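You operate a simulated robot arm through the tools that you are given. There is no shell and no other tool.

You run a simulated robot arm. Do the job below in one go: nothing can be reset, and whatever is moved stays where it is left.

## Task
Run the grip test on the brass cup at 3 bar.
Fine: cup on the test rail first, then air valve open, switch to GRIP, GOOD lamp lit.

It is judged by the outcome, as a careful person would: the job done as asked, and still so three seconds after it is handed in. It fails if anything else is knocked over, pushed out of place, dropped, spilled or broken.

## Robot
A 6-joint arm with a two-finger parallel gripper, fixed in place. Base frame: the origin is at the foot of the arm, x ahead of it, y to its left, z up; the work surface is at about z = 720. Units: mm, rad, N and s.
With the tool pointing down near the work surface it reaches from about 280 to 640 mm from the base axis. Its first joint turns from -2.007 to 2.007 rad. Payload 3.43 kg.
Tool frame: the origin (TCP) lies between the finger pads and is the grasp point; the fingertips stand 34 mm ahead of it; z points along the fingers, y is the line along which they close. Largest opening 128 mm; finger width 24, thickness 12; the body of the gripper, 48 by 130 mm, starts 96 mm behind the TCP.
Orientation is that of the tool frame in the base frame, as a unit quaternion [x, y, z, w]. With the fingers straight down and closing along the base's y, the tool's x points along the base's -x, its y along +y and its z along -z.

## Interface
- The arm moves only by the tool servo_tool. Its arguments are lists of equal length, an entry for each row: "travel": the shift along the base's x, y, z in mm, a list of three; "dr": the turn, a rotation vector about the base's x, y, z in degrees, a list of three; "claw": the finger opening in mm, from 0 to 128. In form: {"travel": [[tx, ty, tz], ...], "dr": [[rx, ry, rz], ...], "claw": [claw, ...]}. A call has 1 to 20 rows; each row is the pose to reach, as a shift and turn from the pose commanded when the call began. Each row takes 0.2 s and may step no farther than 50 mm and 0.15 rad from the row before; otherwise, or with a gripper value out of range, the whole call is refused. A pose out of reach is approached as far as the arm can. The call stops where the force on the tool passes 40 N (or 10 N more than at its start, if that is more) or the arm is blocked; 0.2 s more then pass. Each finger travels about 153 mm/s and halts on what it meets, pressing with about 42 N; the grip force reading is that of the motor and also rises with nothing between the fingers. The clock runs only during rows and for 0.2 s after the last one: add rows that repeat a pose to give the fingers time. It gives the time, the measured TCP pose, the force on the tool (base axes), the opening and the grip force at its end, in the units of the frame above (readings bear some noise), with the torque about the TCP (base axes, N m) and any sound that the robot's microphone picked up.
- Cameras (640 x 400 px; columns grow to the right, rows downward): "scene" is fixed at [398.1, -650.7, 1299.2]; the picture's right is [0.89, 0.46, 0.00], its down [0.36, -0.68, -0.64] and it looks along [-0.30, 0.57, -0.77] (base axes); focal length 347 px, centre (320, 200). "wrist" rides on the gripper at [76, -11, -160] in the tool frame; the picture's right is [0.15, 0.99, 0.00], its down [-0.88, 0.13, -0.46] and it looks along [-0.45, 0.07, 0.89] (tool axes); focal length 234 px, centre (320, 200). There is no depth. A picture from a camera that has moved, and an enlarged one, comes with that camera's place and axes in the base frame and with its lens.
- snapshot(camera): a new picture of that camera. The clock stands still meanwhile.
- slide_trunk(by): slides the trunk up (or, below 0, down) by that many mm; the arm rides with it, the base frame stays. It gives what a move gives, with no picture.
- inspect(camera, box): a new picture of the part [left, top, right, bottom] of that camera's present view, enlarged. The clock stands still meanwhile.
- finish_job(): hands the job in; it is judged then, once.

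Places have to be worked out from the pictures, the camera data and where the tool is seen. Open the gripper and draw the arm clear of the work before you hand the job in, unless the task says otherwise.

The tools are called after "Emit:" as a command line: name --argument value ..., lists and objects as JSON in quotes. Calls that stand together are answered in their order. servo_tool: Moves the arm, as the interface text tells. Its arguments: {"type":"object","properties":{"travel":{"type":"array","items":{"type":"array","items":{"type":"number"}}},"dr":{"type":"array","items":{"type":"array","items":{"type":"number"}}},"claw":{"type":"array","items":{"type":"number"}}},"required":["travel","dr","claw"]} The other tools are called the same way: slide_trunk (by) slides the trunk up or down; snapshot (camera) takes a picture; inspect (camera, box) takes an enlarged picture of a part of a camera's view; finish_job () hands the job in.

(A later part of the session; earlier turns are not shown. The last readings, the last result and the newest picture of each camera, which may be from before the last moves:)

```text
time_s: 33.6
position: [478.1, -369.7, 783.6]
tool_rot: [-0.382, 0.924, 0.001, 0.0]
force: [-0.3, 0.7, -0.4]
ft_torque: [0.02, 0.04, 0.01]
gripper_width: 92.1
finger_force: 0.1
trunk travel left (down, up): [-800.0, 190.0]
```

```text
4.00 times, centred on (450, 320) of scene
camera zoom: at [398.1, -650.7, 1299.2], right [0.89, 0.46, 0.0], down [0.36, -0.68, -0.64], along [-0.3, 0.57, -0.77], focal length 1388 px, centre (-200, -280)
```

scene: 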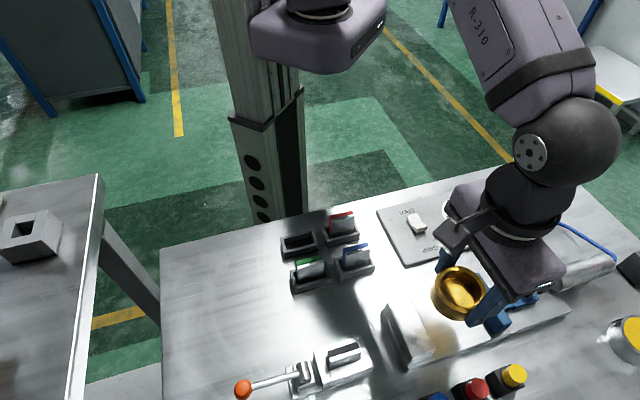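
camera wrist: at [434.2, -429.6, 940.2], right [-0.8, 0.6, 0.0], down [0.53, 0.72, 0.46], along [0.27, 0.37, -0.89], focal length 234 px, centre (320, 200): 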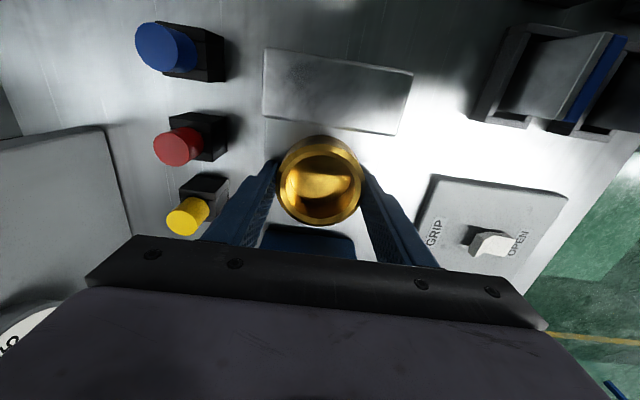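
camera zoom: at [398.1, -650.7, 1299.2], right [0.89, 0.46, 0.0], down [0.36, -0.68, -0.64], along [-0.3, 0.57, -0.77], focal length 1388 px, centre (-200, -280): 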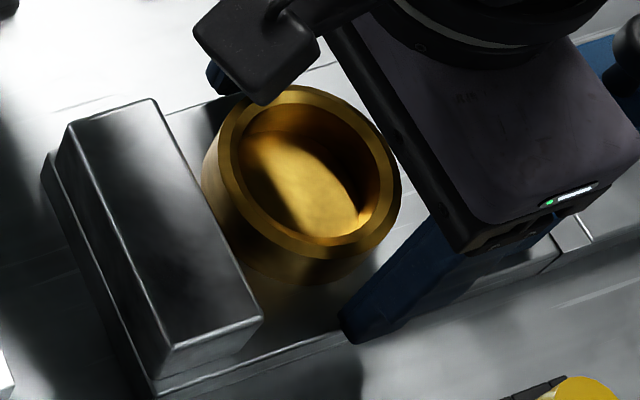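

The cup is free, upright and centred on the rail between the jaws. I'll raise the gripper straight up clear of it and check.

Emit:
servo_tool --travel '[[0, 0, 10], [0, 0, 30], [0, 0, 60], [0, 0, 95], [0, 0, 130], [0, 0, 160]]' --dr '[[0, 0, 0], [0, 0, 0], [0, 0, 0], [0, 0, 0], [0, 0, 0], [0, 0, 0]]' --claw '[95, 95, 95, 95, 95, 95]'

Emit:
snapshot --camera "wrist"

Emit:
inspect --camera "wrist" --box '[0, 60, 320, 260]'

Emit:
inspect --camera "wrist" --box '[240, 60, 400, 260]'

```text
time_s: 35.0
position: [479.3, -369.5, 942.9]
tool_rot: [-0.383, 0.924, 0.001, 0.0]
force: [0.0, -0.5, 0.3]
ft_torque: [-0.02, -0.02, 0.0]
gripper_width: 94.9
finger_force: 0.2
trunk travel left (down, up): [-800.0, 190.0]
```

```text
taken
camera wrist: at [434.2, -430.8, 1102.6], right [-0.8, 0.6, 0.0], down [0.53, 0.71, 0.46], along [0.27, 0.37, -0.89], focal length 234 px, centre (320, 200)
```

wrist: 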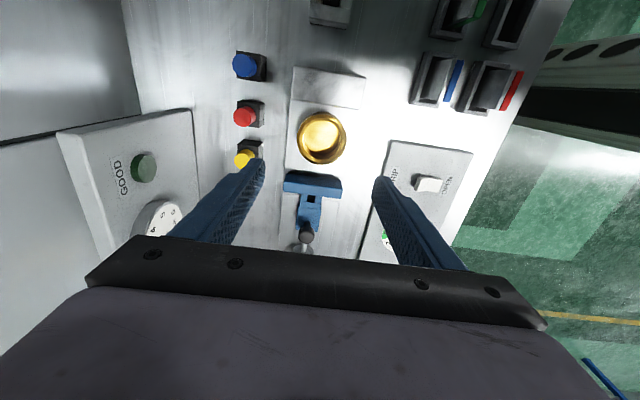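

```text
2.00 times, centred on (160, 160) of wrist
camera zoom: at [434.2, -430.8, 1102.6], right [-0.8, 0.6, 0.0], down [0.53, 0.71, 0.46], along [0.27, 0.37, -0.89], focal length 468 px, centre (640, 280)
```

zoom: 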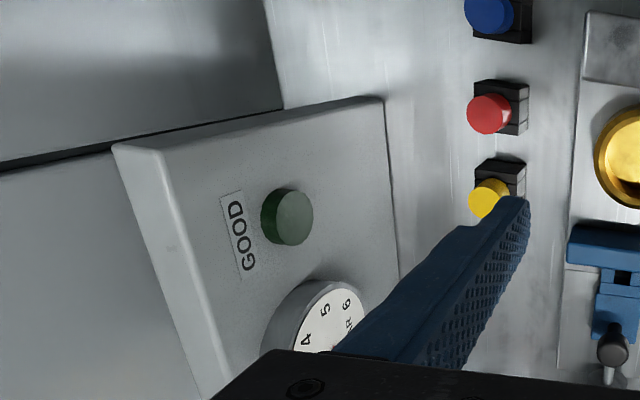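

```text
2.00 times, centred on (320, 160) of wrist
camera zoom: at [434.2, -430.8, 1102.6], right [-0.8, 0.6, 0.0], down [0.53, 0.71, 0.46], along [0.27, 0.37, -0.89], focal length 468 px, centre (320, 280)
```

zoom: 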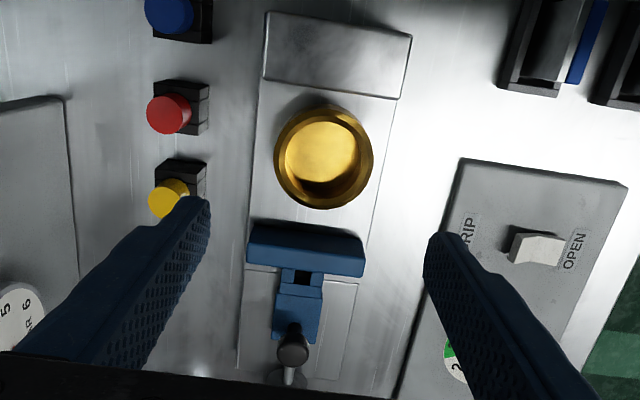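

The cup is placed and the GOOD lamp is still dark, as expected before the test. Next is the pressure dial: knob centre at about (458.5,-120), top z≈754; I'll move above it and turn the gripper so it can sweep 135° clockwise from there.

Emit:
servo_tool --travel '[[-3, 35, 0], [-6, 71, 0], [-8, 107, 0], [-11, 142, -5], [-14, 178, -15], [-17, 213, -30], [-19.4, 248.6, -50]]' --dr '[[0, 0, 3], [0, 0, 6], [0, 0, 9], [0, 0, 12], [0, 0, 15], [0, 0, 19], [0, 0, 22.5]]' --claw '[95, 95, 90, 80, 80, 80, 80]'

Emit:
snapshot --camera "wrist"

Emit:
inspect --camera "wrist" --box '[220, 80, 420, 240]'

Emit:
snapshot --camera "scene"

```text
time_s: 36.6
position: [462.0, -120.1, 893.9]
tool_rot: [-0.555, 0.832, -0.001, 0.0]
force: [0.6, -0.1, 0.5]
ft_torque: [0.01, -0.01, 0.01]
gripper_width: 80.0
finger_force: 0.0
trunk travel left (down, up): [-800.0, 190.0]
```

```text
taken
camera wrist: at [443.7, -194.7, 1052.0], right [-0.97, 0.24, 0.0], down [0.22, 0.86, 0.46], along [0.11, 0.44, -0.89], focal length 234 px, centre (320, 200)
```

wrist: 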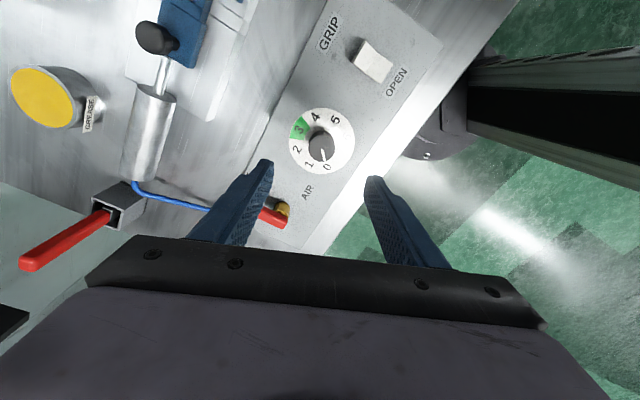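

```text
2.50 times, centred on (320, 160) of wrist
camera zoom: at [443.7, -194.7, 1052.0], right [-0.97, 0.24, 0.0], down [0.22, 0.86, 0.46], along [0.11, 0.44, -0.89], focal length 585 px, centre (320, 300)
```

zoom: 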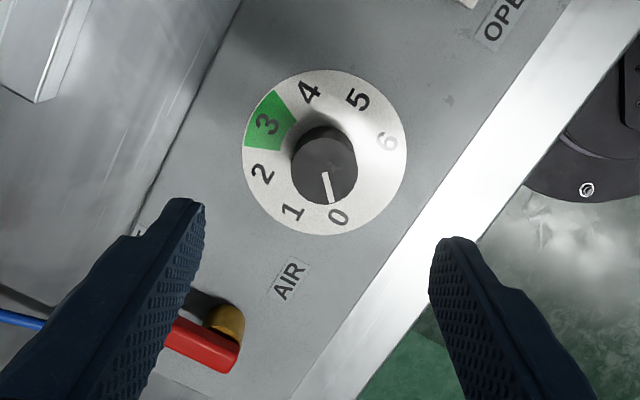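

```text
taken
```

scene: 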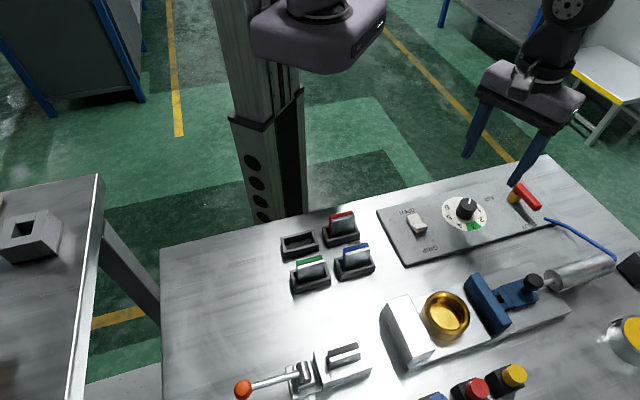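

The cup stands between the jaws in the scene view, and the gripper is centred above the dial knob (pointer at 0). I'll descend around the knob with tips about 8 mm above the panel.

Emit:
servo_tool --travel '[[0, 0, -30], [0, 0, -60], [0, 0, -85], [0, 0, -100], [0, 0, -110], [0, 0, -118], [0, 0, -122], [0, 0, -122]]' --dr '[[0, 0, 0], [0, 0, 0], [0, 0, 0], [0, 0, 0], [0, 0, 0], [0, 0, 0], [0, 0, 0], [0, 0, 0]]' --claw '[80, 80, 80, 80, 80, 80, 80, 80]'

Emit:
inspect --camera "wrist" --box '[220, 80, 420, 240]'

Emit:
inspect --camera "scene" --box '[400, 150, 560, 270]'

```text
time_s: 38.4
position: [459.3, -120.5, 770.3]
tool_rot: [-0.555, 0.832, 0.0, -0.001]
force: [0.0, -0.4, 0.6]
ft_torque: [0.0, 0.02, -0.01]
gripper_width: 79.8
finger_force: 0.0
trunk travel left (down, up): [-800.0, 190.0]
```

```text
2.50 times, centred on (320, 160) of wrist
camera zoom: at [440.9, -194.9, 928.8], right [-0.97, 0.24, 0.0], down [0.22, 0.86, 0.46], along [0.11, 0.44, -0.89], focal length 585 px, centre (320, 300)
```

zoom: 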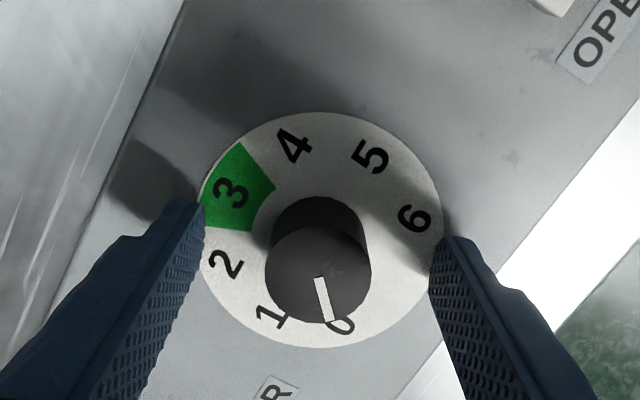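

```text
3.33 times, centred on (480, 210) of scene
camera zoom: at [398.1, -650.7, 1299.2], right [0.89, 0.46, 0.0], down [0.36, -0.68, -0.64], along [-0.3, 0.57, -0.77], focal length 1157 px, centre (-213, 167)
```

zoom: 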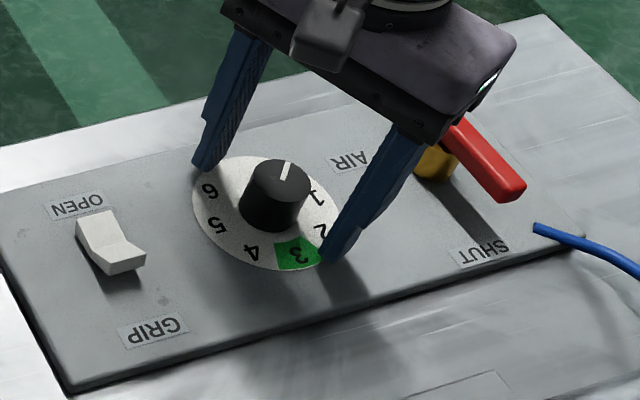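

The knob (about 35 mm wide) is centred between the fingers. I'll close on it and check grip and side force.

Emit:
servo_tool --travel '[[0, 0, 0], [0, 0, 0], [0, 0, 0], [0, 0, 0], [0, 0, 0]]' --dr '[[0, 0, 0], [0, 0, 0], [0, 0, 0], [0, 0, 0], [0, 0, 0]]' --claw '[60, 45, 34, 25, 25]'

Emit:
inspect --camera "wrist" --box '[220, 80, 420, 240]'

```text
time_s: 39.6
position: [459.4, -119.8, 770.3]
tool_rot: [-0.556, 0.831, 0.001, 0.0]
force: [3.1, -1.2, -0.7]
ft_torque: [0.02, -0.13, 0.0]
gripper_width: 33.4
finger_force: 45.1
trunk travel left (down, up): [-800.0, 190.0]
```

```text
2.50 times, centred on (320, 160) of wrist
camera zoom: at [441.3, -195.1, 928.9], right [-0.97, 0.24, 0.0], down [0.22, 0.86, 0.46], along [0.11, 0.44, -0.89], focal length 585 px, centre (320, 300)
```

zoom: 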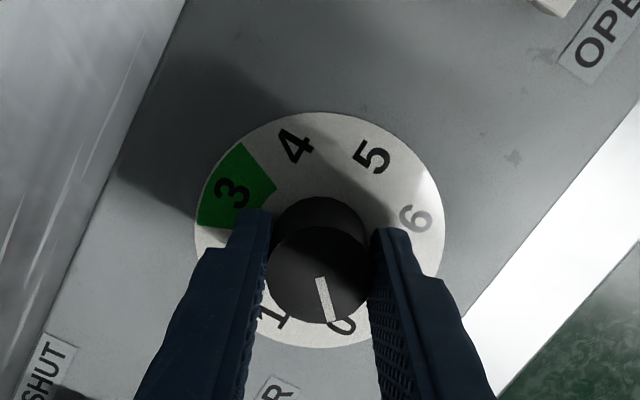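

The knob is held at 33.4 mm with little side force. I'll turn it clockwise (negative about z) 45° first and check the pointer follows.

Emit:
servo_tool --travel '[[0, 0, 0], [0, 0, 0], [0, 0, 0], [0, 0, 0], [0, 0, 0], [0, 0, 0], [0, 0, 0], [0, 0, 0]]' --dr '[[0, 0, -4], [0, 0, -10], [0, 0, -17], [0, 0, -24], [0, 0, -31], [0, 0, -38], [0, 0, -45], [0, 0, -45]]' --claw '[25, 25, 25, 25, 25, 25, 25, 25]'

Emit:
inspect --camera "wrist" --box '[220, 80, 420, 240]'

Emit:
inspect --camera "scene" --box '[400, 150, 560, 270]'

```text
time_s: 41.4
position: [459.5, -120.2, 771.1]
tool_rot: [-0.194, 0.981, 0.0, -0.001]
force: [3.4, -5.9, -8.7]
ft_torque: [-0.32, -0.58, 0.0]
gripper_width: 33.6
finger_force: 44.9
trunk travel left (down, up): [-800.0, 190.0]
```

```text
2.50 times, centred on (320, 160) of wrist
camera zoom: at [393.8, -159.7, 928.9], right [-0.51, 0.86, 0.0], down [0.76, 0.46, 0.46], along [0.39, 0.23, -0.89], focal length 585 px, centre (320, 300)
```

zoom: 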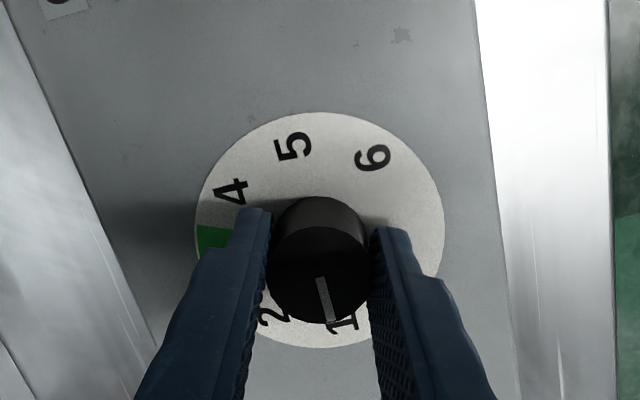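

```text
3.33 times, centred on (480, 210) of scene
camera zoom: at [398.1, -650.7, 1299.2], right [0.89, 0.46, 0.0], down [0.36, -0.68, -0.64], along [-0.3, 0.57, -0.77], focal length 1157 px, centre (-213, 167)
```

zoom: 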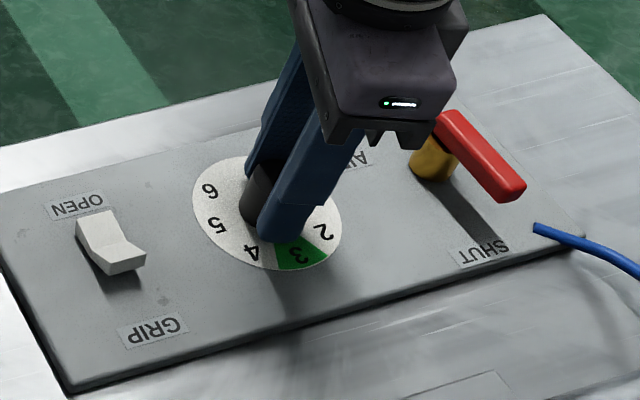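

The pointer followed exactly to 1. I'll continue another 90° clockwise to bring it to 3.

Emit:
servo_tool --travel '[[0, 0, 0], [0, 0, 0], [0, 0, 0], [0, 0, 0], [0, 0, 0], [0, 0, 0], [0, 0, 0], [0, 0, 0], [0, 0, 0], [0, 0, 0], [0, 0, 0], [0, 0, 0], [0, 0, 0], [0, 0, 0], [0, 0, 0]]' --dr '[[0, 0, -4], [0, 0, -10], [0, 0, -17], [0, 0, -24], [0, 0, -31], [0, 0, -38], [0, 0, -45], [0, 0, -52], [0, 0, -59], [0, 0, -66], [0, 0, -73], [0, 0, -80], [0, 0, -86], [0, 0, -90], [0, 0, -90]]' --claw '[25, 25, 25, 25, 25, 25, 25, 25, 25, 25, 25, 25, 25, 25, 25]'

Emit:
inspect --camera "wrist" --box '[220, 80, 420, 240]'

Emit:
inspect --camera "scene" --box '[400, 150, 560, 270]'

```text
time_s: 44.6
position: [460.5, -120.5, 769.9]
tool_rot: [0.557, 0.831, -0.001, 0.0]
force: [5.9, 10.4, -11.4]
ft_torque: [0.81, -0.24, 0.01]
gripper_width: 33.6
finger_force: 45.2
trunk travel left (down, up): [-800.0, 190.0]
```

```text
2.50 times, centred on (320, 160) of wrist
camera zoom: at [421.1, -53.4, 929.0], right [0.86, 0.51, 0.0], down [0.46, -0.76, 0.46], along [0.23, -0.39, -0.89], focal length 585 px, centre (320, 300)
```

zoom: 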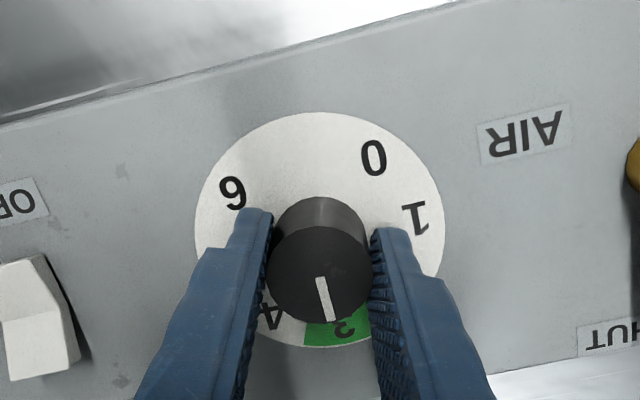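

```text
3.33 times, centred on (480, 210) of scene
camera zoom: at [398.1, -650.7, 1299.2], right [0.89, 0.46, 0.0], down [0.36, -0.68, -0.64], along [-0.3, 0.57, -0.77], focal length 1157 px, centre (-213, 167)
```

zoom: 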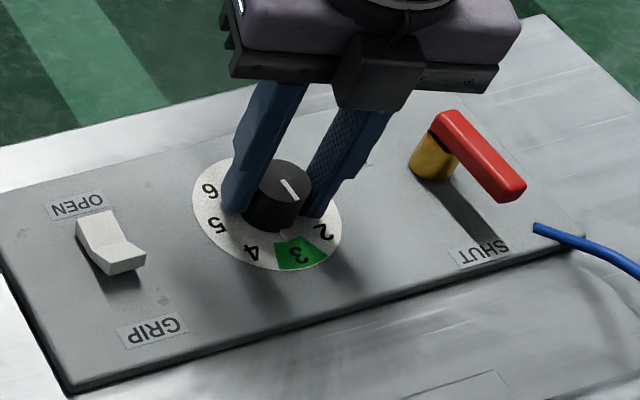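

The pointer sits in the green sector at 3. I'll release the knob, lift straight off and check that it stays.

Emit:
servo_tool --travel '[[0, 0, 0], [0, 0, 0], [0, 0, 0], [0, 0, 10], [0, 0, 30], [0, 0, 60], [0, 0, 90], [0, 0, 120]]' --dr '[[0, 0, 0], [0, 0, 0], [0, 0, 0], [0, 0, 0], [0, 0, 0], [0, 0, 0], [0, 0, 0], [0, 0, 0]]' --claw '[40, 55, 60, 60, 60, 60, 60, 60]'

Emit:
inspect --camera "wrist" --box '[220, 80, 420, 240]'

Emit:
snapshot --camera "wrist"

Emit:
snapshot --camera "scene"

```text
time_s: 46.4
position: [458.2, -122.4, 890.8]
tool_rot: [0.556, 0.831, 0.0, 0.0]
force: [0.0, -0.7, 0.0]
ft_torque: [-0.04, -0.02, -0.02]
gripper_width: 60.0
finger_force: 0.1
trunk travel left (down, up): [-800.0, 190.0]
```

```text
2.50 times, centred on (320, 160) of wrist
camera zoom: at [419.1, -56.4, 1049.9], right [0.86, 0.51, 0.0], down [0.46, -0.76, 0.46], along [0.23, -0.39, -0.89], focal length 585 px, centre (320, 300)
```

zoom: 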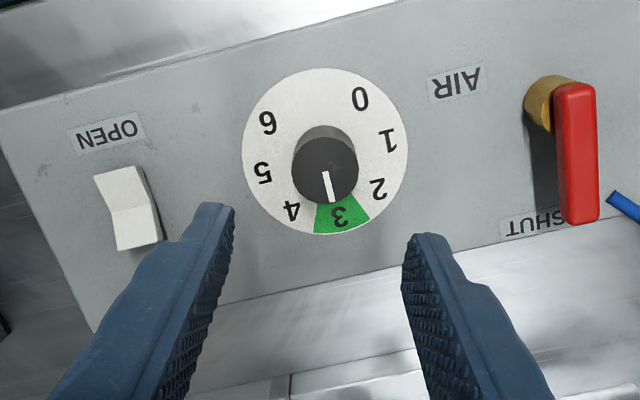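

```text
taken
camera wrist: at [419.1, -56.4, 1049.9], right [0.86, 0.51, 0.0], down [0.46, -0.76, 0.46], along [0.23, -0.39, -0.89], focal length 234 px, centre (320, 200)
```

wrist: 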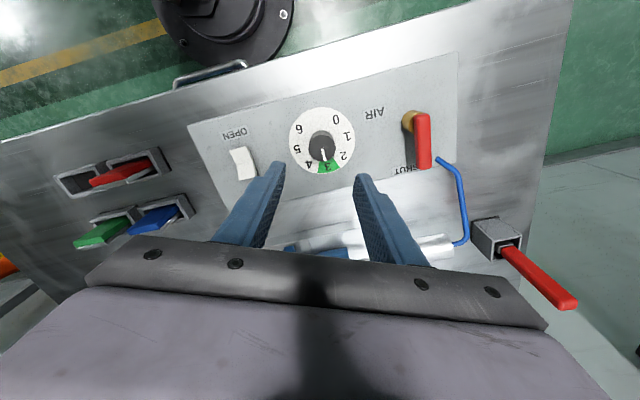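

```text
taken
```

scene: 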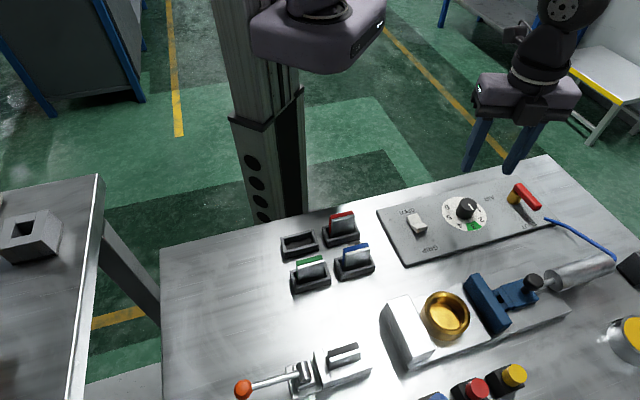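

The dial reads 3. The cup is still in place. Now the valve: lever runs from about (537,-29) to (584,-71) at z≈765, so I'll go above it with fingers oriented across the lever and take a close look.

Emit:
servo_tool --travel '[[30, 15, 0], [60, 30, 0], [90, 45, 0], [113.5, 57, -7], [113.5, 57, -7]]' --dr '[[0, 0, 6], [0, 0, 12], [0, 0, 18], [0, 0, 22.5], [0, 0, 22.5]]' --claw '[60, 60, 60, 60, 60]'

Emit:
snapshot --camera "wrist"

Emit:
inspect --camera "wrist" --box '[220, 60, 420, 260]'

```text
time_s: 47.6
position: [569.3, -63.0, 883.0]
tool_rot: [0.382, 0.924, 0.0, 0.001]
force: [0.5, -0.2, -0.7]
ft_torque: [0.01, -0.01, 0.02]
gripper_width: 60.3
finger_force: 0.0
trunk travel left (down, up): [-800.0, 190.0]
```

```text
taken
camera wrist: at [508.9, -16.7, 1041.7], right [0.59, 0.8, 0.0], down [0.72, -0.53, 0.46], along [0.37, -0.27, -0.89], focal length 234 px, centre (320, 200)
```

wrist: 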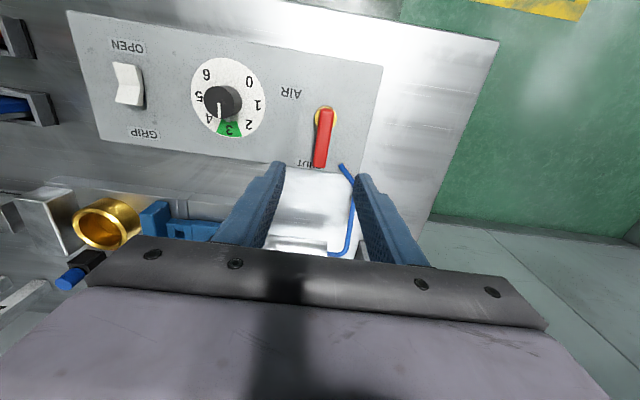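

```text
2.00 times, centred on (320, 160) of wrist
camera zoom: at [508.9, -16.7, 1041.7], right [0.59, 0.8, 0.0], down [0.72, -0.53, 0.46], along [0.37, -0.27, -0.89], focal length 468 px, centre (320, 280)
```

zoom: 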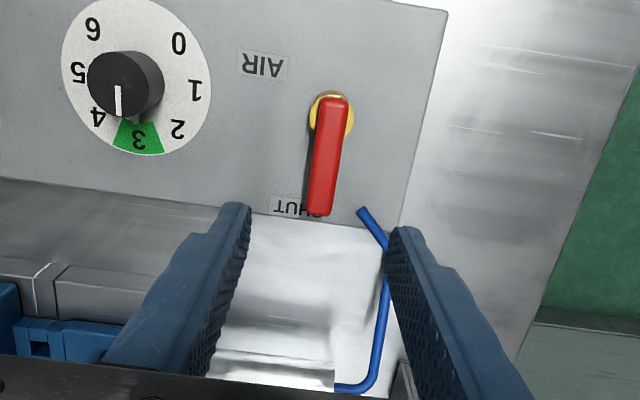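

The lever pivots at about (545,-34) and its tip is at about (586,-73), 14 mm wide. I'll lower open fingers around it (not clamping), tips just at lever height, then nudge to find which way it turns.

Emit:
servo_tool --travel '[[3.7, -0.6, -10], [3.7, -0.6, -40], [3.7, -0.6, -70], [3.7, -0.6, -85], [3.7, -0.6, -93], [3.7, -0.6, -98], [3.7, -0.6, -98]]' --dr '[[0, 0, 0], [0, 0, 0], [0, 0, 0], [0, 0, 0], [0, 0, 0], [0, 0, 0], [0, 0, 0]]' --claw '[42, 42, 42, 42, 42, 42, 42]'

Emit:
inspect --camera "wrist" --box '[220, 60, 420, 260]'

Emit:
inspect --camera "scene" --box '[440, 130, 600, 250]'

```text
time_s: 49.2
position: [576.4, -65.1, 785.0]
tool_rot: [0.382, 0.924, 0.0, 0.0]
force: [0.1, 0.3, 0.5]
ft_torque: [0.01, 0.03, -0.01]
gripper_width: 41.9
finger_force: 0.0
trunk travel left (down, up): [-800.0, 190.0]
```

```text
2.00 times, centred on (320, 160) of wrist
camera zoom: at [515.3, -19.1, 943.5], right [0.6, 0.8, 0.0], down [0.71, -0.53, 0.46], along [0.37, -0.27, -0.89], focal length 468 px, centre (320, 280)
```

zoom: 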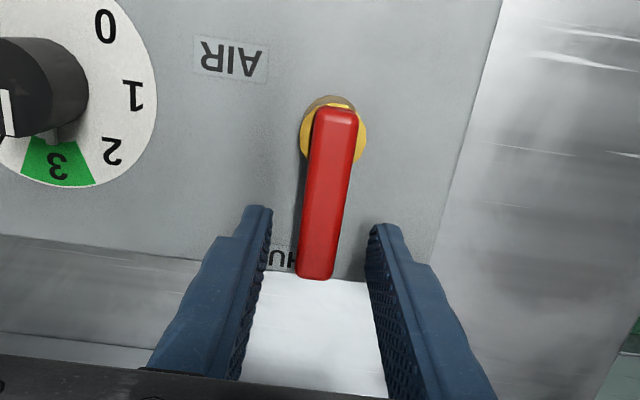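

```text
3.33 times, centred on (520, 190) of scene
camera zoom: at [398.1, -650.7, 1299.2], right [0.89, 0.46, 0.0], down [0.36, -0.68, -0.64], along [-0.3, 0.57, -0.77], focal length 1157 px, centre (-347, 233)
```

zoom: 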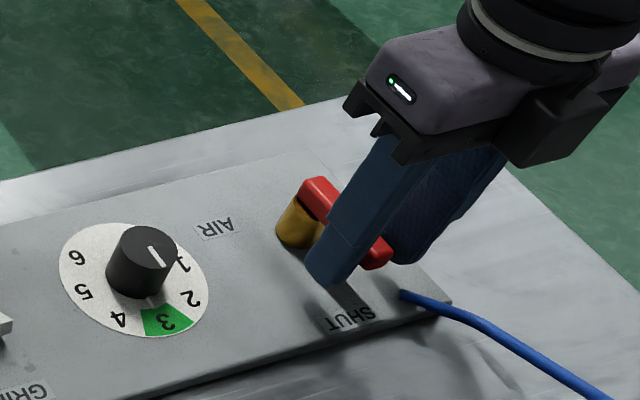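

The fingers straddle the lever at the right height. I'll nudge toward the dial side (-e1) in small steps and watch the force.

Emit:
servo_tool --travel '[[-2, -2, 0], [-4, -4, 0], [-5.5, -5.5, 0], [-7, -7, 0], [-8.5, -8.5, 0], [-10, -10, 0], [-10, -10, 0]]' --dr '[[0, 0, 0], [0, 0, 0], [0, 0, 0], [0, 0, 0], [0, 0, 0], [0, 0, 0], [0, 0, 0]]' --claw '[42, 42, 42, 42, 42, 42, 42]'

Emit:
inspect --camera "wrist" --box '[220, 60, 420, 260]'

```text
time_s: 50.8
position: [566.2, -73.9, 786.0]
tool_rot: [0.383, 0.924, 0.0, 0.0]
force: [0.0, 0.2, -0.6]
ft_torque: [0.0, 0.02, -0.01]
gripper_width: 41.8
finger_force: 0.1
trunk travel left (down, up): [-800.0, 190.0]
```

```text
2.00 times, centred on (320, 160) of wrist
camera zoom: at [504.5, -28.2, 944.0], right [0.6, 0.8, 0.0], down [0.71, -0.53, 0.46], along [0.37, -0.27, -0.89], focal length 468 px, centre (320, 280)
```

zoom: 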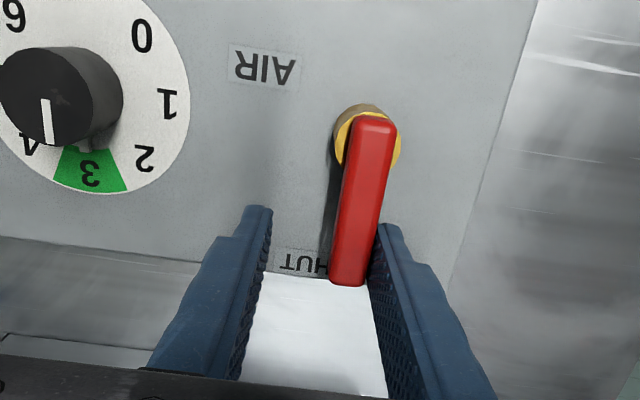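

The right finger is just touching the lever now with no force yet. I'll push a few more mm in the same direction.

Emit:
servo_tool --travel '[[-1, -1, 0], [-2, -2, 0], [-3, -3, 0], [-4, -4, 0], [-5, -5, 0], [-5, -5, 0]]' --dr '[[0, 0, 0], [0, 0, 0], [0, 0, 0], [0, 0, 0], [0, 0, 0], [0, 0, 0]]' --claw '[42, 42, 42, 42, 42, 42]'

Emit:
inspect --camera "wrist" --box '[220, 60, 420, 260]'

```text
time_s: 52.2
position: [560.6, -78.7, 786.6]
tool_rot: [0.383, 0.924, -0.001, 0.0]
force: [1.6, -0.1, 0.5]
ft_torque: [0.01, -0.04, -0.04]
gripper_width: 42.8
finger_force: 0.1
trunk travel left (down, up): [-800.0, 190.0]
```

```text
2.00 times, centred on (320, 160) of wrist
camera zoom: at [499.7, -32.9, 944.7], right [0.6, 0.8, 0.0], down [0.71, -0.53, 0.46], along [0.37, -0.27, -0.89], focal length 468 px, centre (320, 280)
```

zoom: 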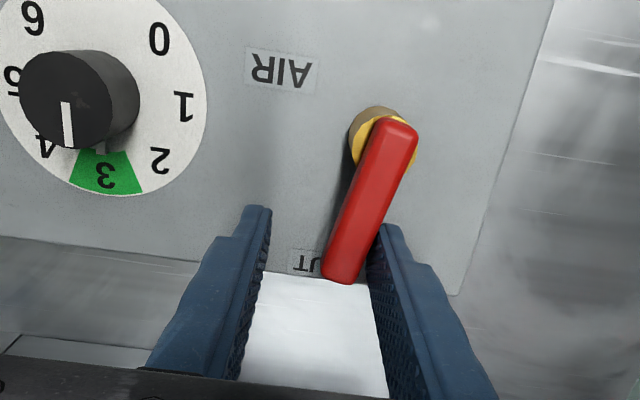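

The lever turns freely toward the dial side (about 10° already, only ~1 N), so that is the opening direction. I'll lift, close the fingers into a pusher, and set down behind the lever to sweep it through 90°.

Emit:
servo_tool --travel '[[0, 0, 25], [0, 0, 45], [15, 15, 45], [30.3, 30.6, 45], [30.3, 30.6, 45], [30.3, 30.6, 25], [30.3, 30.6, 8], [30.3, 30.6, 1], [30.3, 30.6, 1]]' --dr '[[0, 0, 0], [0, 0, 0], [0, 0, 0], [0, 0, 0], [0, 0, 0], [0, 0, 0], [0, 0, 0], [0, 0, 0], [0, 0, 0]]' --claw '[42, 42, 20, 0, 0, 0, 0, 0, 0]'

Emit:
inspect --camera "wrist" --box '[220, 60, 420, 260]'

Emit:
inspect --camera "scene" --box '[440, 130, 600, 250]'

```text
time_s: 54.2
position: [588.8, -49.0, 785.9]
tool_rot: [0.383, 0.924, -0.001, -0.001]
force: [0.4, 0.2, -0.1]
ft_torque: [0.03, 0.0, 0.03]
gripper_width: 0.0
finger_force: 33.1
trunk travel left (down, up): [-800.0, 190.0]
```

```text
2.00 times, centred on (320, 160) of wrist
camera zoom: at [529.6, -2.0, 944.6], right [0.6, 0.8, 0.0], down [0.71, -0.53, 0.46], along [0.37, -0.27, -0.89], focal length 468 px, centre (320, 280)
```

zoom: 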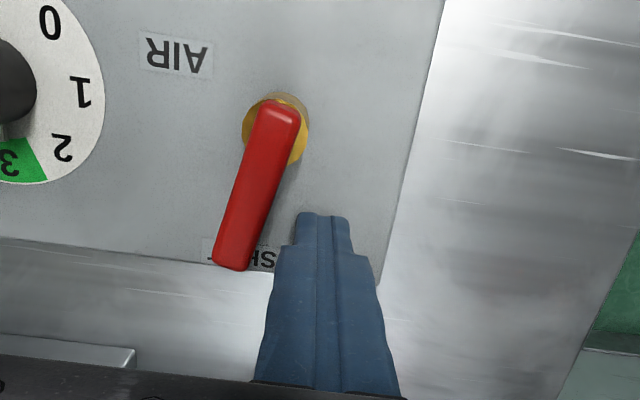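

```text
3.33 times, centred on (520, 190) of scene
camera zoom: at [398.1, -650.7, 1299.2], right [0.89, 0.46, 0.0], down [0.36, -0.68, -0.64], along [-0.3, 0.57, -0.77], focal length 1157 px, centre (-347, 233)
```

zoom: 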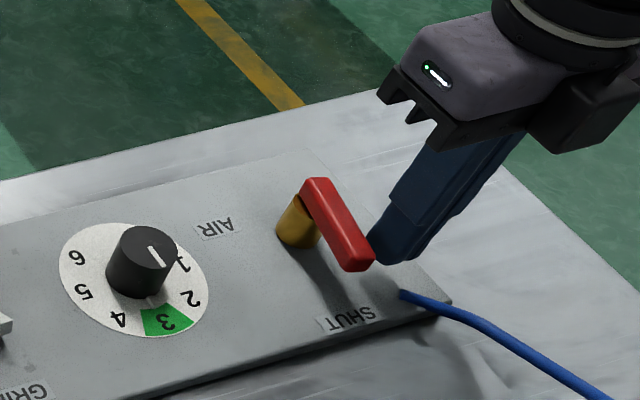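

The closed fingers stand just behind the lever, clear of the hose. I'll sweep along the arc about halfway and check.

Emit:
servo_tool --travel '[[-6.3, -4.9, 0], [-7.5, -8, 0], [-8.8, -10.9, 0], [-10.7, -13.7, 0], [-12.5, -16.5, 0], [-15.1, -19.2, 0], [-17.7, -21.8, 0], [-21, -24, 0], [-24.4, -26.1, 0], [-24.4, -26.1, 0]]' --dr '[[0, 0, 0], [0, 0, 0], [0, 0, 0], [0, 0, 0], [0, 0, 0], [0, 0, 0], [0, 0, 0], [0, 0, 0], [0, 0, 0], [0, 0, 0]]' --claw '[0, 0, 0, 0, 0, 0, 0, 0, 0, 0]'

Emit:
inspect --camera "wrist" --box '[220, 60, 420, 260]'

Emit:
inspect --camera "scene" --box '[440, 130, 600, 250]'

```text
time_s: 56.4
position: [565.0, -75.2, 789.0]
tool_rot: [0.383, 0.924, 0.0, 0.0]
force: [-0.1, 0.0, -0.4]
ft_torque: [-0.01, 0.03, -0.04]
gripper_width: 0.1
finger_force: 33.4
trunk travel left (down, up): [-800.0, 190.0]
```

```text
2.00 times, centred on (320, 160) of wrist
camera zoom: at [504.6, -28.8, 945.9], right [0.6, 0.8, 0.0], down [0.72, -0.53, 0.46], along [0.37, -0.27, -0.89], focal length 468 px, centre (320, 280)
```

zoom: 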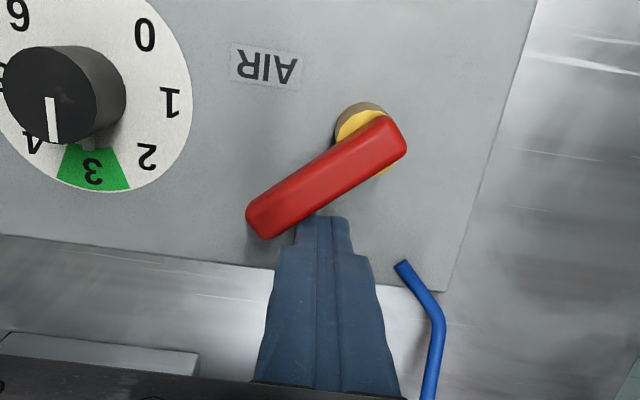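

```text
3.33 times, centred on (520, 190) of scene
camera zoom: at [398.1, -650.7, 1299.2], right [0.89, 0.46, 0.0], down [0.36, -0.68, -0.64], along [-0.3, 0.57, -0.77], focal length 1157 px, centre (-347, 233)
```

zoom: 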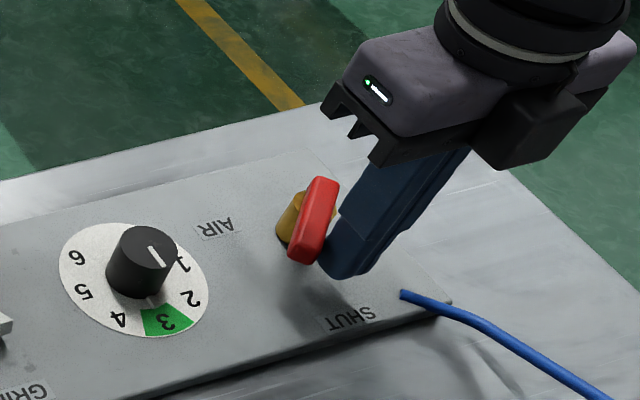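

The lever has swung about 50°, moving easily. I'll continue the arc to the 90° position.

Emit:
servo_tool --travel '[[-3.8, -1.6, 0], [-7.6, -3, 0], [-12, -3.8, 0], [-16.1, -4.2, 0], [-20.5, -4.1, 0], [-25, -3.6, 0], [-29.5, -2.4, 0], [-33.8, -0.9, 0], [-33.8, -0.9, 0]]' --dr '[[0, 0, 0], [0, 0, 0], [0, 0, 0], [0, 0, 0], [0, 0, 0], [0, 0, 0], [0, 0, 0], [0, 0, 0], [0, 0, 0]]' --claw '[0, 0, 0, 0, 0, 0, 0, 0, 0]'

Emit:
inspect --camera "wrist" --box '[220, 60, 420, 260]'

Emit:
inspect --camera "scene" --box '[440, 130, 600, 250]'

```text
time_s: 58.4
position: [533.9, -74.4, 787.4]
tool_rot: [0.382, 0.924, 0.001, 0.001]
force: [3.4, -4.4, 0.6]
ft_torque: [-0.02, -0.06, -0.01]
gripper_width: 0.4
finger_force: 32.7
trunk travel left (down, up): [-800.0, 190.0]
```

```text
2.00 times, centred on (320, 160) of wrist
camera zoom: at [472.2, -28.7, 945.4], right [0.6, 0.8, 0.0], down [0.71, -0.53, 0.46], along [0.37, -0.27, -0.89], focal length 468 px, centre (320, 280)
```

zoom: 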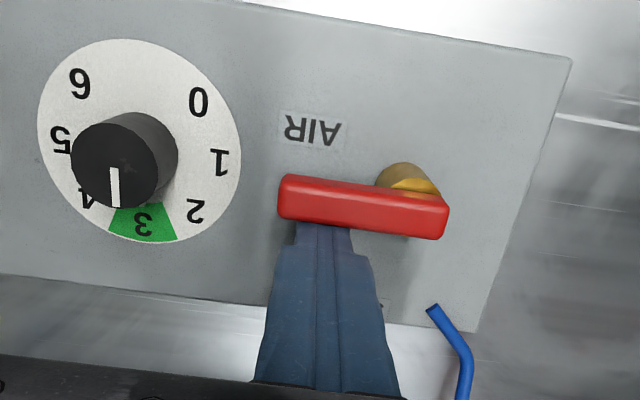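

```text
3.33 times, centred on (520, 190) of scene
camera zoom: at [398.1, -650.7, 1299.2], right [0.89, 0.46, 0.0], down [0.36, -0.68, -0.64], along [-0.3, 0.57, -0.77], focal length 1157 px, centre (-347, 233)
```

zoom: 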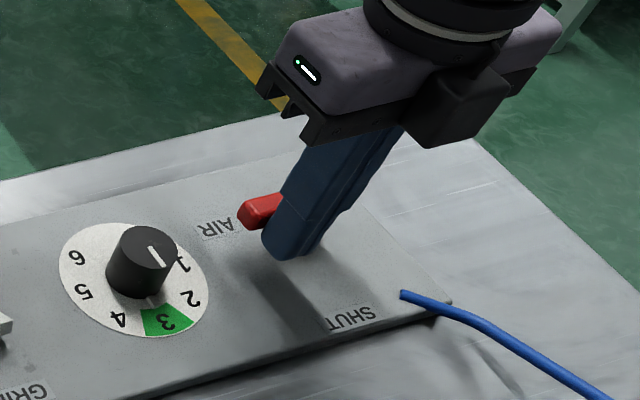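

The lever is now in line with the panel, with about 5 N resistance, which may be the stop. I'll push 3 mm more to confirm it is fully over.

Emit:
servo_tool --travel '[[-0.7, 0.7, 0], [-1.4, 1.4, 0], [-2.1, 2.1, 0], [-2.1, 2.1, 0]]' --dr '[[0, 0, 0], [0, 0, 0], [0, 0, 0], [0, 0, 0]]' --claw '[0, 0, 0, 0]'

Emit:
inspect --camera "wrist" --box '[220, 60, 420, 260]'

```text
time_s: 59.4
position: [533.1, -75.1, 787.4]
tool_rot: [0.383, 0.924, 0.0, 0.002]
force: [10.4, -12.5, -1.4]
ft_torque: [-0.19, -0.11, -0.02]
gripper_width: 0.0
finger_force: 33.0
trunk travel left (down, up): [-800.0, 190.0]
```

```text
2.00 times, centred on (320, 160) of wrist
camera zoom: at [472.1, -28.7, 945.5], right [0.6, 0.8, 0.0], down [0.71, -0.53, 0.46], along [0.37, -0.27, -0.89], focal length 468 px, centre (320, 280)
```

zoom: 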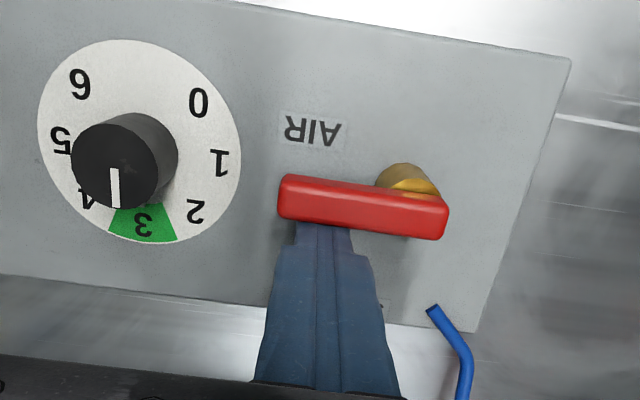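

Pushing harder raised the force to 16 N with no further motion, so the valve is fully open at its stop. I'll back off, lift, and go look at the gauge, lamp and jaws.

Emit:
servo_tool --travel '[[5, -5, 0], [5, -5, 30], [5, -5, 70], [5, -5, 110], [4.6, -24, 114], [4.1, -43, 118], [3.7, -62, 122], [3.2, -81, 126], [2.8, -100, 130], [2.4, -119, 134], [1.9, -138, 138], [1.5, -157, 142], [1, -176, 146], [0.6, -195, 150], [0.2, -214, 154], [-0.3, -233, 158], [-0.7, -252, 162], [-0.7, -252, 162]]' --dr '[[0, 0, 0], [0, 0, 0], [0, 0, 0], [0, 0, 0], [0, 0, 7], [0, 0, 14], [0, 0, 21], [0, 0, 28], [0, 0, 35], [0, 0, 42], [0, 0, 49], [0, 0, 56], [0, 0, 63], [0, 0, 70], [0, 0, 77], [0, 0, 84], [0, 0, 90], [0, 0, 90]]' --claw '[0, 0, 0, 0, 0, 0, 0, 0, 0, 0, 0, 0, 0, 0, 0, 0, 0, 0]'

Emit:
snapshot --camera "wrist"

Emit:
inspect --camera "wrist" --box '[60, 60, 300, 240]'

Emit:
snapshot --camera "scene"

```text
time_s: 63.2
position: [532.4, -325.5, 947.6]
tool_rot: [-0.384, 0.923, 0.0, 0.0]
force: [-0.7, -0.1, 0.1]
ft_torque: [-0.03, 0.0, -0.01]
gripper_width: 0.1
finger_force: 33.2
trunk travel left (down, up): [-800.0, 190.0]
```

```text
taken
camera wrist: at [487.5, -386.5, 1106.0], right [-0.8, 0.59, 0.0], down [0.53, 0.72, 0.46], along [0.27, 0.37, -0.89], focal length 234 px, centre (320, 200)
```

wrist: 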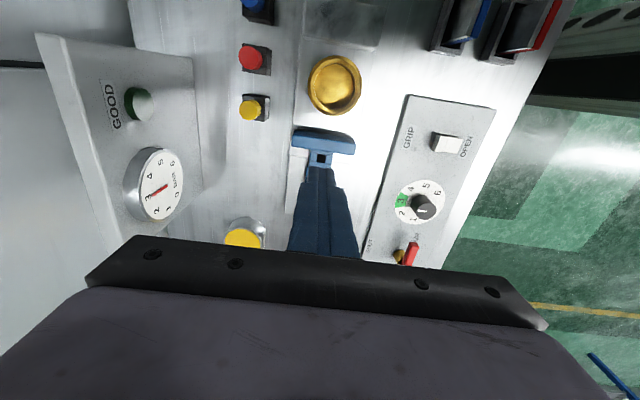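

```text
2.22 times, centred on (180, 150) of wrist
camera zoom: at [487.5, -386.5, 1106.0], right [-0.8, 0.59, 0.0], down [0.53, 0.72, 0.46], along [0.27, 0.37, -0.89], focal length 520 px, centre (631, 311)
```

zoom: 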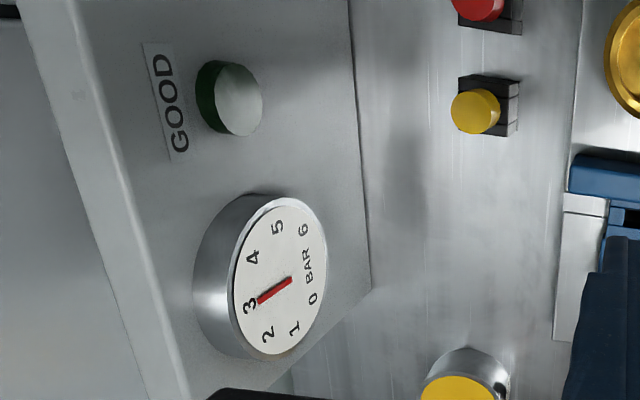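

```text
taken
```

scene: 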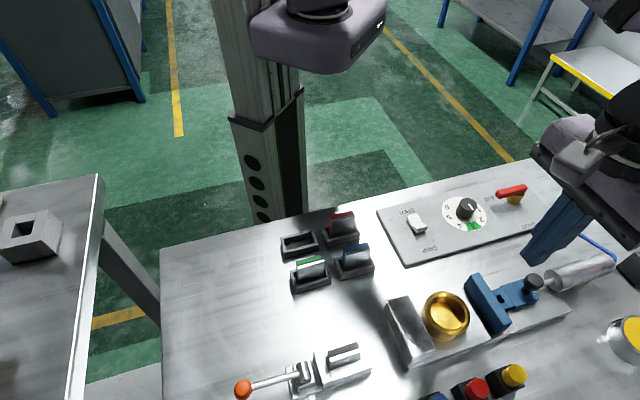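

The gauge reads 3 bar, the cup and dial are right, and the lamp is unlit. Now the switch: I'll bring the closed fingertips above the GRIP end of the rocker, about (396,-212), and look closely.

Emit:
servo_tool --travel '[[-27, 23, -5], [-54, 46, -15], [-81, 69, -35], [-108, 91, -60], [-134, 113, -85], [-134, 113, -85]]' --dr '[[0, 0, 0], [0, 0, 0], [0, 0, 0], [0, 0, 0], [0, 0, 0], [0, 0, 0]]' --claw '[0, 0, 0, 0, 0, 0]'

Emit:
inspect --camera "wrist" --box '[220, 60, 420, 260]'

Emit:
inspect --camera "scene" --box '[360, 180, 480, 270]'

```text
time_s: 64.6
position: [394.6, -212.5, 864.8]
tool_rot: [-0.383, 0.924, 0.0, 0.001]
force: [0.5, -0.4, -0.4]
ft_torque: [0.01, 0.02, -0.05]
gripper_width: 0.1
finger_force: 32.8
trunk travel left (down, up): [-800.0, 190.0]
```

```text
2.00 times, centred on (320, 160) of wrist
camera zoom: at [349.5, -273.8, 1022.3], right [-0.8, 0.6, 0.0], down [0.53, 0.72, 0.46], along [0.27, 0.37, -0.89], focal length 468 px, centre (320, 280)
```

zoom: 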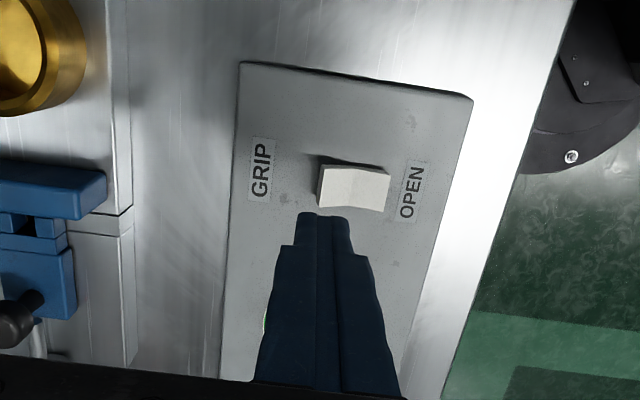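

```text
4.44 times, centred on (420, 225) of scene
camera zoom: at [398.1, -650.7, 1299.2], right [0.89, 0.46, 0.0], down [0.36, -0.68, -0.64], along [-0.3, 0.57, -0.77], focal length 1542 px, centre (-124, 89)
```

zoom: 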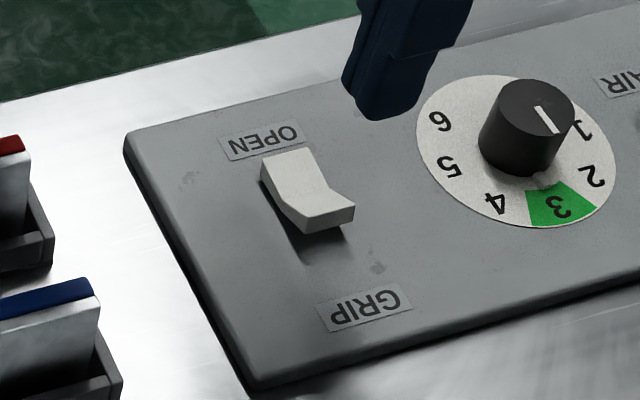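

The GRIP end of the rocker is raised: end edge at about (394,-209), z≈742, hinge at about (379.5,-194). I'll place the closed fingertips over the GRIP half and come down to just above it.

Emit:
servo_tool --travel '[[-4.5, 5.9, -10], [-4.5, 5.9, -40], [-4.5, 5.9, -65], [-4.5, 5.9, -77], [-4.5, 5.9, -82], [-4.5, 5.9, -82]]' --dr '[[0, 0, 0], [0, 0, 0], [0, 0, 0], [0, 0, 0], [0, 0, 0], [0, 0, 0]]' --claw '[0, 0, 0, 0, 0, 0]'

Emit:
inspect --camera "scene" --box '[360, 170, 480, 270]'

Emit:
inspect --camera "wrist" --box '[220, 60, 420, 260]'

```text
time_s: 66.0
position: [391.1, -207.6, 781.2]
tool_rot: [-0.383, 0.924, 0.0, 0.0]
force: [-0.5, 0.2, 1.4]
ft_torque: [0.0, 0.03, -0.01]
gripper_width: 0.0
finger_force: 33.6
trunk travel left (down, up): [-800.0, 190.0]
```

```text
4.00 times, centred on (420, 220) of scene
camera zoom: at [398.1, -650.7, 1299.2], right [0.89, 0.46, 0.0], down [0.36, -0.68, -0.64], along [-0.3, 0.57, -0.77], focal length 1388 px, centre (-80, 120)
```

zoom: 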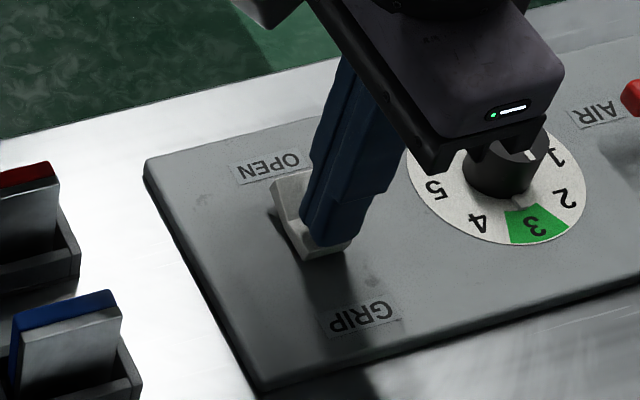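

```text
2.00 times, centred on (320, 160) of wrist
camera zoom: at [347.3, -268.6, 939.2], right [-0.8, 0.6, 0.0], down [0.53, 0.72, 0.46], along [0.27, 0.37, -0.89], focal length 468 px, centre (320, 280)
```

zoom: 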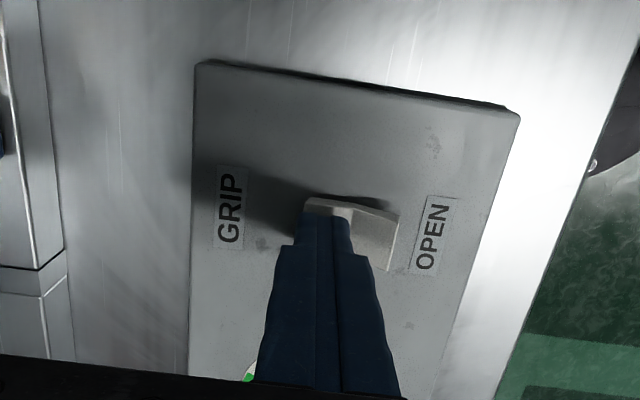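

The fingertips are over the GRIP half. I'll press down in 1 mm steps, reading force and sound.

Emit:
servo_tool --travel '[[0, 0, -2], [0, 0, -4], [0, 0, -5], [0, 0, -6], [0, 0, -7], [0, 0, -8]]' --dr '[[0, 0, 0], [0, 0, 0], [0, 0, 0], [0, 0, 0], [0, 0, 0], [0, 0, 0]]' --claw '[0, 0, 0, 0, 0, 0]'

Emit:
inspect --camera "scene" --box '[360, 170, 480, 270]'

```text
time_s: 67.4
position: [391.2, -206.6, 778.4]
tool_rot: [-0.383, 0.924, -0.003, 0.002]
force: [-7.5, 4.3, 24.5]
ft_torque: [-0.27, 0.28, -0.12]
gripper_width: 0.0
finger_force: 33.6
trunk travel left (down, up): [-800.0, 190.0]
stopped in row 6: the force on the tool passed its limit at 41 N (the readings are from after the stop); the commanded pose is now the measured one
```

```text
4.00 times, centred on (420, 220) of scene
camera zoom: at [398.1, -650.7, 1299.2], right [0.89, 0.46, 0.0], down [0.36, -0.68, -0.64], along [-0.3, 0.57, -0.77], focal length 1388 px, centre (-80, 120)
```

zoom: 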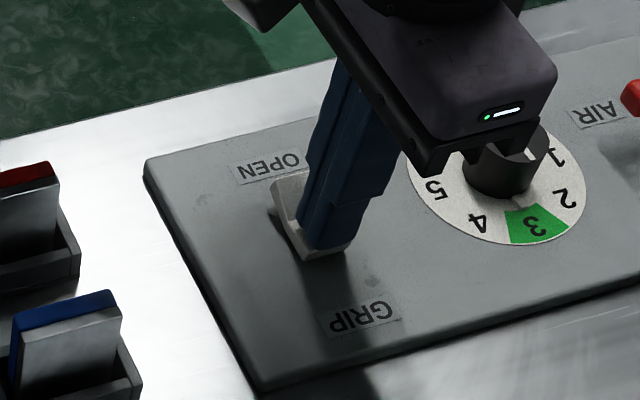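

It stopped at 41 N with the TCP at z≈778 and the torque places the contact at the outer front corner of the fingertips. I'll lift off and look closely at the rocker from both cameras to see whether it moved.

Emit:
servo_tool --travel '[[0, 0, 5], [0, 0, 20], [0, 0, 50], [0, 0, 80], [0, 0, 80]]' --dr '[[0, 0, 0], [0, 0, 0], [0, 0, 0], [0, 0, 0], [0, 0, 0]]' --claw '[0, 0, 0, 0, 0]'

Emit:
inspect --camera "scene" --box '[385, 195, 455, 255]'

Emit:
inspect --camera "wrist" --box '[270, 90, 400, 210]'

```text
time_s: 68.6
position: [393.5, -206.8, 857.7]
tool_rot: [-0.383, 0.924, -0.002, 0.001]
force: [-0.1, -0.2, -0.1]
ft_torque: [0.02, -0.01, 0.0]
gripper_width: 0.1
finger_force: 33.1
trunk travel left (down, up): [-800.0, 190.0]
```

```text
6.67 times, centred on (420, 225) of scene
camera zoom: at [398.1, -650.7, 1299.2], right [0.89, 0.46, 0.0], down [0.36, -0.68, -0.64], along [-0.3, 0.57, -0.77], focal length 2313 px, centre (-347, 33)
```

zoom: 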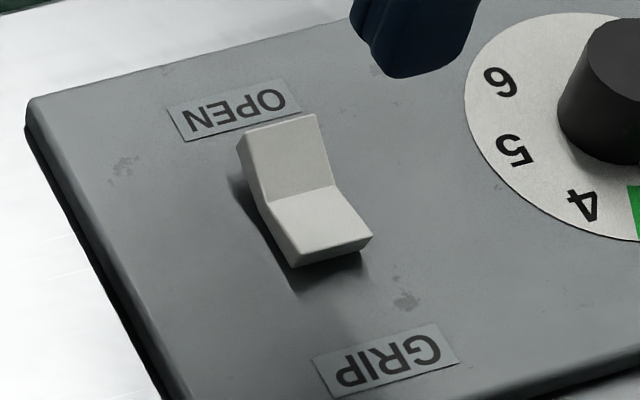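

```text
3.33 times, centred on (335, 150) of wrist
camera zoom: at [348.0, -267.7, 1016.5], right [-0.8, 0.6, 0.0], down [0.53, 0.72, 0.46], along [0.27, 0.36, -0.89], focal length 781 px, centre (270, 367)
```

zoom: 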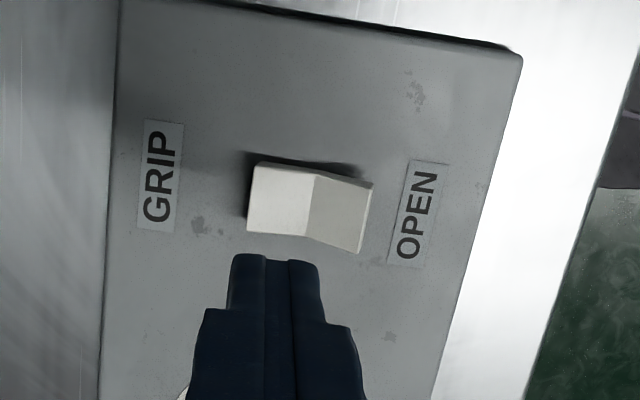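

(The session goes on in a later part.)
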